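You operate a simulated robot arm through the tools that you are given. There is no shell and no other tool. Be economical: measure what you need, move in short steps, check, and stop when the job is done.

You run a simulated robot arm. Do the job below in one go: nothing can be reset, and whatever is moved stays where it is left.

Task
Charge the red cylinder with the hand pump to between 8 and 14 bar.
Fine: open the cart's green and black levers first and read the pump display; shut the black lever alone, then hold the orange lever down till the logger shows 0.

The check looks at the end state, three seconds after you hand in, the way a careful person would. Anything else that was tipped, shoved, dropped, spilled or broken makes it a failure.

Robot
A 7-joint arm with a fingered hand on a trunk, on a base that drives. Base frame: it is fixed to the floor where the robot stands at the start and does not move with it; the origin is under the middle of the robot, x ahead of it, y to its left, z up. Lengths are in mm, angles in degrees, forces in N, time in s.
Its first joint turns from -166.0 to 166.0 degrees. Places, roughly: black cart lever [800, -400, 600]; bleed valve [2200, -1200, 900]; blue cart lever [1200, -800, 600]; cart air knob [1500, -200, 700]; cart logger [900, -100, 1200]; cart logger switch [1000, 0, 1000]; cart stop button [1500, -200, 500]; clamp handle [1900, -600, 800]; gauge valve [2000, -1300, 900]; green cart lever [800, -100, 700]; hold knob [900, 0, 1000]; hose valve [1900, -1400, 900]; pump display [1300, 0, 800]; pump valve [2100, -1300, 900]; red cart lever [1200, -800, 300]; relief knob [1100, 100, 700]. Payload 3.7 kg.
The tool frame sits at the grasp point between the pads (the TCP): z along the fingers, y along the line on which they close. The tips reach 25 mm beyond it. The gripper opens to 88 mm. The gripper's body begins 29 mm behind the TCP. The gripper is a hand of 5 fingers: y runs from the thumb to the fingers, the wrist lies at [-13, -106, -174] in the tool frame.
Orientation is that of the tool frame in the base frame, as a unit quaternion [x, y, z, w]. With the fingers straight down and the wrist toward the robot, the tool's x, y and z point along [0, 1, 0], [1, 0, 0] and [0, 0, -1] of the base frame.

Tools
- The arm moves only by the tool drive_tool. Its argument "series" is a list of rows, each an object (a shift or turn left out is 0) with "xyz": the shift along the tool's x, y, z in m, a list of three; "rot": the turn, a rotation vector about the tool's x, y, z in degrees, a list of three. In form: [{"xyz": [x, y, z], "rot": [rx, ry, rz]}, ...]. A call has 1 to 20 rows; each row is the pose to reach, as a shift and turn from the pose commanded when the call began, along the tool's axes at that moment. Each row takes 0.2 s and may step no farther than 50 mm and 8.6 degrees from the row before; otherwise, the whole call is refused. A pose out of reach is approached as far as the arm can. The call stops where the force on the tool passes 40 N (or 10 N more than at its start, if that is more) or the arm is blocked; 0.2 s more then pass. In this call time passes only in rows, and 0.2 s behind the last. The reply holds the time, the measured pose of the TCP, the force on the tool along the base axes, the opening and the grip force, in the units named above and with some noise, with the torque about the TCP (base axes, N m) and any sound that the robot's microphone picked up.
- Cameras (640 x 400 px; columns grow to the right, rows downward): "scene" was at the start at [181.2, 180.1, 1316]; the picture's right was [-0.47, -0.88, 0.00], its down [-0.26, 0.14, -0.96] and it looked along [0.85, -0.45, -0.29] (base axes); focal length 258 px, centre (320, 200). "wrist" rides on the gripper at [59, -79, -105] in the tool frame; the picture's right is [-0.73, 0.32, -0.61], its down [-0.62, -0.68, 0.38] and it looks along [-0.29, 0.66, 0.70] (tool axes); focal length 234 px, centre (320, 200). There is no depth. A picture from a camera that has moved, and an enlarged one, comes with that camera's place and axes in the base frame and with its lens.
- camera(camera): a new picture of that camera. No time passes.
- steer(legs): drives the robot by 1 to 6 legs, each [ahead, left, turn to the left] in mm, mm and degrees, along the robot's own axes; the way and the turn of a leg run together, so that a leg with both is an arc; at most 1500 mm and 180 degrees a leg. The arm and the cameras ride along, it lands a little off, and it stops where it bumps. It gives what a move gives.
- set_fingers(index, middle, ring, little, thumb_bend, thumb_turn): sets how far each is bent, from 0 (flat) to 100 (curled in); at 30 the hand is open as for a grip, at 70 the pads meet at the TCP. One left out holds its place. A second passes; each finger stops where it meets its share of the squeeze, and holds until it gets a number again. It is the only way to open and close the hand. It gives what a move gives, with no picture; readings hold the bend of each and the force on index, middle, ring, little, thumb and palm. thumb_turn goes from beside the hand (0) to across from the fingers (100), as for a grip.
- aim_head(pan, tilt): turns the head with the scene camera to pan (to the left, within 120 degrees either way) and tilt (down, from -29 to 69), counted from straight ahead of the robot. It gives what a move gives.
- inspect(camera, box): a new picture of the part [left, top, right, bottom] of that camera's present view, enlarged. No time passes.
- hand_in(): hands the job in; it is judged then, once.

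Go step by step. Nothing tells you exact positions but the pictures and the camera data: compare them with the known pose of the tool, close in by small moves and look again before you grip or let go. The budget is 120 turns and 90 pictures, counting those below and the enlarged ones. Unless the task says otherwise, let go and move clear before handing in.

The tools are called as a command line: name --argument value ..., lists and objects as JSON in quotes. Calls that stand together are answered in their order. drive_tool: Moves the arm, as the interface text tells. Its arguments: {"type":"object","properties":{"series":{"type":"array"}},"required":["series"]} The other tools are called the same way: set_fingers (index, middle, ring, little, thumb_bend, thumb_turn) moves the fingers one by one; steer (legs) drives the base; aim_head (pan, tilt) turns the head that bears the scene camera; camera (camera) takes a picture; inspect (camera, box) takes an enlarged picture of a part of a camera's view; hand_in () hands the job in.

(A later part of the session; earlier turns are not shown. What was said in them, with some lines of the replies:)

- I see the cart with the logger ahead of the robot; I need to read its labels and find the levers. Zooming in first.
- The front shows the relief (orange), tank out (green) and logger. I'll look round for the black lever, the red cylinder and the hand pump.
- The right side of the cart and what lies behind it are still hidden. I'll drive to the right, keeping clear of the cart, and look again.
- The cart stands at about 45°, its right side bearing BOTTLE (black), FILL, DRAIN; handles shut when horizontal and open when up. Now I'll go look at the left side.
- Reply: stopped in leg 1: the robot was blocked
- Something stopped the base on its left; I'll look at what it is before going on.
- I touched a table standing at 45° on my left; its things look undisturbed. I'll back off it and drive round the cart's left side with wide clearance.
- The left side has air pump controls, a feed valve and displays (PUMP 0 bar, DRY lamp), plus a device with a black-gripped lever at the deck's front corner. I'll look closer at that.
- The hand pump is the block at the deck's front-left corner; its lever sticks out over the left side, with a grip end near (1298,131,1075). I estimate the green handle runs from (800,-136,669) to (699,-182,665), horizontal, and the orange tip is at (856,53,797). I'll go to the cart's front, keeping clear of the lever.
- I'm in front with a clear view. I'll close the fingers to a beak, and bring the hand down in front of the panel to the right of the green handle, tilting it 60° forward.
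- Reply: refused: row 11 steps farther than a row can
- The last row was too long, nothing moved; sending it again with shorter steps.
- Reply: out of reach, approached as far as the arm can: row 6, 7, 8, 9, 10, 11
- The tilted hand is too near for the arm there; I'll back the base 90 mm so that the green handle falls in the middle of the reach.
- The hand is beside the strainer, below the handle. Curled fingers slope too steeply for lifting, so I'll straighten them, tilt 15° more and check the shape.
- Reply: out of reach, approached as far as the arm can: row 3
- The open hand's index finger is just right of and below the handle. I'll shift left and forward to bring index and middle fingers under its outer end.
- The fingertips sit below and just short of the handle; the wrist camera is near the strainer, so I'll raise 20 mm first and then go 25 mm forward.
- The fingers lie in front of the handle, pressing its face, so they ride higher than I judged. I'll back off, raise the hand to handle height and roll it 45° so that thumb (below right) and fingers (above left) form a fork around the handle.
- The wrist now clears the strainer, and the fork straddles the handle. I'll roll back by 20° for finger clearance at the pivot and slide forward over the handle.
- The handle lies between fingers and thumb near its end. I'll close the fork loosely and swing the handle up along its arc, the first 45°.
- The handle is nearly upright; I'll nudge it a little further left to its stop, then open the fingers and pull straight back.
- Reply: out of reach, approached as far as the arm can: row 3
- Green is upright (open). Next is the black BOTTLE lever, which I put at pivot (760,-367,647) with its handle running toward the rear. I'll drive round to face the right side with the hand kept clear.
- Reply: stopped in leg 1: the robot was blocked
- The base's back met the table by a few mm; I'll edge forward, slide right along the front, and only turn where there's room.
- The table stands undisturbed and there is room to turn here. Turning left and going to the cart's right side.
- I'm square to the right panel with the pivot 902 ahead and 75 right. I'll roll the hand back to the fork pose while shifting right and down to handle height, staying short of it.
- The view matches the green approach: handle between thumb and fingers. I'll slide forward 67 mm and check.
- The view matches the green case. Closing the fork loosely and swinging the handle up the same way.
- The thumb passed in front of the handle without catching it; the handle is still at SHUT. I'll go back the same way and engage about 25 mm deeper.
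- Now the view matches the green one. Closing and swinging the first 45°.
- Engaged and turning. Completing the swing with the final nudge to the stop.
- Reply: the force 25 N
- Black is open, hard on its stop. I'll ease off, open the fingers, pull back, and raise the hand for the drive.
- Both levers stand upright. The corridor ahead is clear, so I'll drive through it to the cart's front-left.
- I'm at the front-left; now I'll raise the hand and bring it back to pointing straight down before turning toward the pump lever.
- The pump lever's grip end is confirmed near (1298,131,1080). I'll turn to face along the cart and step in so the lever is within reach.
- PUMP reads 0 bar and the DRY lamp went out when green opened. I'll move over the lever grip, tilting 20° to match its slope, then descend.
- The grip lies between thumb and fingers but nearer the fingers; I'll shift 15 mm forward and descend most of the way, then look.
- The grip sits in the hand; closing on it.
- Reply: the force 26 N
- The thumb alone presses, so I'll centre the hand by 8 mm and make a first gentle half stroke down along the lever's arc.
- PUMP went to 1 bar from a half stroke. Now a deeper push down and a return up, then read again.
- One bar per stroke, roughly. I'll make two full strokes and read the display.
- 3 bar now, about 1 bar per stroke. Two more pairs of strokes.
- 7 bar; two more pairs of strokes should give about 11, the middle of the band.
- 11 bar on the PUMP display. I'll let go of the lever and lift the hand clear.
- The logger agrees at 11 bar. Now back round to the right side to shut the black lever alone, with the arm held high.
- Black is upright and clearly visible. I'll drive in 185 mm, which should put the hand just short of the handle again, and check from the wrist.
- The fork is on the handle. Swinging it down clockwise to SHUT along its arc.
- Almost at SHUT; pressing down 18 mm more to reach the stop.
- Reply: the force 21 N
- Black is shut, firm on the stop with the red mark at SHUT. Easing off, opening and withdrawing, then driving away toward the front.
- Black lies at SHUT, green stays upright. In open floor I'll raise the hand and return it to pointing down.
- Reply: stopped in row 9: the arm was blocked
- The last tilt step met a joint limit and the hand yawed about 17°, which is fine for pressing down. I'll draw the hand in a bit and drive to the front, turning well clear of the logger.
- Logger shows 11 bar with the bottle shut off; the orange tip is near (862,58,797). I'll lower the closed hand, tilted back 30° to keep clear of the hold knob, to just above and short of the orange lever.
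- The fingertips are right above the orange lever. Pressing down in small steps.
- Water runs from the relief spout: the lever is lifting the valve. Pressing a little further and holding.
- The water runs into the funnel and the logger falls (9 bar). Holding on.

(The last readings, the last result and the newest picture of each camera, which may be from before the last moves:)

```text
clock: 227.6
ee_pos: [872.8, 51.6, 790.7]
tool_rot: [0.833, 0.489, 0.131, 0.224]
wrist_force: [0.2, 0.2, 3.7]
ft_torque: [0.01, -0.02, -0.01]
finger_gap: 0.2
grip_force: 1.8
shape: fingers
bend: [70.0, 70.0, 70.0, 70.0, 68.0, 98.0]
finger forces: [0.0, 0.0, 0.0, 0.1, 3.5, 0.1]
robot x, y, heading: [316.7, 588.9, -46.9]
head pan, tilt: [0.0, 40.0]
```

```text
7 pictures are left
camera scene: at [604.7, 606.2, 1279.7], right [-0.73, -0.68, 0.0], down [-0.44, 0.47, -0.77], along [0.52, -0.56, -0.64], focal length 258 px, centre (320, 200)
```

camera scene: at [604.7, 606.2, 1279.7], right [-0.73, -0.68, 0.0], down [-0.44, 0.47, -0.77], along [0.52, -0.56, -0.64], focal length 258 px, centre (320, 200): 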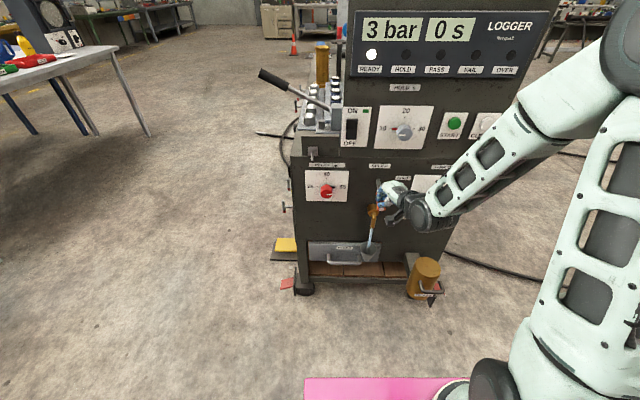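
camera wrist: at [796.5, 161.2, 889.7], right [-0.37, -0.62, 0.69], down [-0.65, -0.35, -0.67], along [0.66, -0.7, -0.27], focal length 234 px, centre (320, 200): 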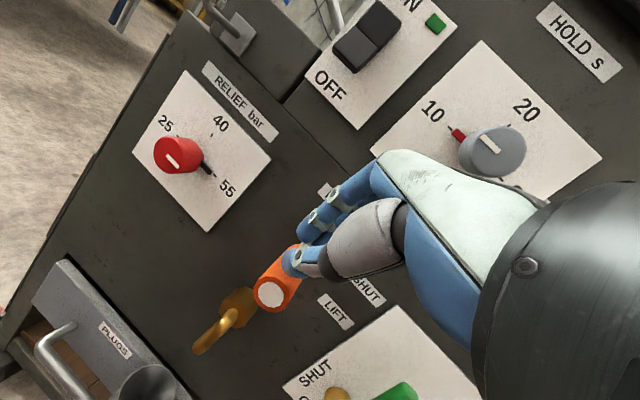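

3 bar left; holding longer.

drive_tool --series '[{}, {}, {}, {}, {}, {}, {}, {}, {}, {}, {}, {}, {}, {}, {}, {}, {}, {}, {}, {}]'

drive_tool --series '[{}, {}, {}, {}, {}, {}, {}, {}, {}, {}, {}, {}, {}, {}, {}, {}, {}, {}, {}, {}]'

drive_tool --series '[{}, {}, {}, {}, {}, {}, {}, {}, {}, {}, {}, {}, {}, {}, {}, {}, {}, {}, {}, {}]'

drive_tool --series '[{}, {}, {}, {}, {}, {}, {}, {}, {}, {}, {}, {}, {}, {}, {}, {}, {}, {}, {}, {}]'

inspect --camera "scene" --box '[290, 0, 530, 300]'

```text
clock: 231.8
ee_pos: [872.8, 51.4, 791.2]
tool_rot: [0.833, 0.49, 0.131, 0.224]
wrist_force: [-0.8, 0.5, 3.3]
ft_torque: [0.0, -0.02, 0.04]
finger_gap: 0.1
grip_force: 1.9
shape: fingers
bend: [70.0, 70.0, 70.0, 70.0, 68.0, 98.0]
finger forces: [0.0, 0.0, 0.1, 0.0, 3.5, 0.1]
robot x, y, heading: [314.0, 588.1, -46.9]
head pan, tilt: [0.0, 40.0]
```

```text
clock: 236.0
ee_pos: [872.3, 51.1, 791.0]
tool_rot: [0.832, 0.49, 0.131, 0.224]
wrist_force: [-0.2, 0.8, 4.1]
ft_torque: [-0.01, 0.03, 0.0]
finger_gap: 0.1
grip_force: 1.5
shape: fingers
bend: [70.0, 70.0, 70.0, 70.0, 68.0, 98.0]
finger forces: [0.0, 0.0, 0.0, 0.1, 3.5, 0.0]
robot x, y, heading: [316.2, 588.9, -46.8]
head pan, tilt: [0.0, 40.0]
```

```text
clock: 240.2
ee_pos: [874.2, 51.0, 791.5]
tool_rot: [0.832, 0.49, 0.132, 0.224]
wrist_force: [0.1, 1.1, 3.8]
ft_torque: [-0.04, -0.01, 0.03]
finger_gap: 0.3
grip_force: 2.0
shape: fingers
bend: [70.0, 70.0, 70.0, 70.0, 68.0, 98.0]
finger forces: [0.0, 0.1, 0.1, 0.0, 3.6, 0.0]
robot x, y, heading: [318.2, 585.6, -47.0]
head pan, tilt: [0.0, 40.0]
```

```text
clock: 244.4
ee_pos: [872.2, 51.2, 791.5]
tool_rot: [0.833, 0.489, 0.132, 0.224]
wrist_force: [-0.8, 1.5, 3.1]
ft_torque: [-0.03, -0.04, -0.02]
finger_gap: 0.3
grip_force: 1.7
shape: fingers
bend: [70.0, 70.0, 70.0, 70.0, 68.0, 98.0]
finger forces: [0.0, 0.1, 0.0, 0.0, 3.5, 0.0]
robot x, y, heading: [316.0, 585.0, -46.8]
head pan, tilt: [0.0, 40.0]
```

```text
1.33 times, centred on (410, 150) of scene
camera zoom: at [604.7, 606.2, 1279.7], right [-0.73, -0.68, 0.0], down [-0.44, 0.47, -0.77], along [0.52, -0.56, -0.64], focal length 344 px, centre (200, 267)
```

zoom: 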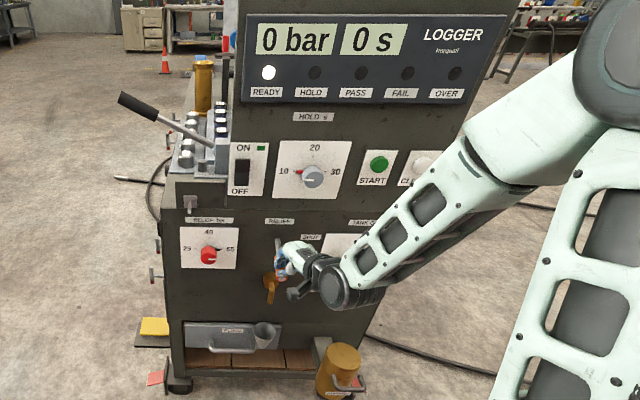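

Logger shows 0 bar and the flow has stopped. Lifting the hand off the lever and withdrawing.

drive_tool --series '[{"xyz": [0, 0.0175, -0.0303]}, {"xyz": [0, 0.035, -0.0606]}, {"xyz": [0.009, 0.011, -0.076]}, {"xyz": [0.018, -0.015, -0.09]}, {"xyz": [0.024, -0.045, -0.11]}]'

camera --camera "scene"

```text
clock: 245.6
ee_pos: [835.6, 91.4, 882.8]
tool_rot: [0.833, 0.489, 0.131, 0.223]
wrist_force: [-0.3, 1.1, -0.6]
ft_torque: [0.0, -0.02, -0.01]
finger_gap: 3.7
grip_force: 0.0
shape: fingers
bend: [70.0, 70.0, 70.0, 70.0, 65.0, 97.0]
finger forces: [0.1, 0.0, 0.1, 0.0, 0.0, 0.0]
out of reach, approached as far as the arm can: row 4, 5
robot x, y, heading: [314.0, 587.3, -46.7]
head pan, tilt: [0.0, 40.0]
```

```text
5 pictures are left
camera scene: at [604.7, 606.1, 1279.7], right [-0.73, -0.68, 0.0], down [-0.44, 0.47, -0.77], along [0.52, -0.56, -0.64], focal length 258 px, centre (320, 200)
```

scene: 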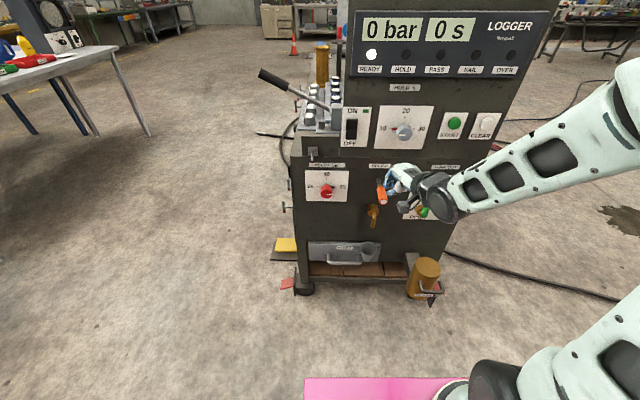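

The orange lever has sprung back, the logger reads 0 bar, green is open, black is shut and the hand is clear. Handing in.

hand_in

```text
The job is handed in.
```

The red cylinder should be holding about 11 bar. I pumped until the pump display and the logger both read 11 bar, then shut the black BOTTLE lever. With black shut, I held the orange lever down until the logger showed 0.

I never saw the red cylinder itself. I took it to be the one behind the black lever, and I didn't read its pressure again after shutting that lever. I left the green lever open, and the hand is clear.

The base lightly bumped the table behind it twice. The things on it looked undisturbed when I checked after each bump.
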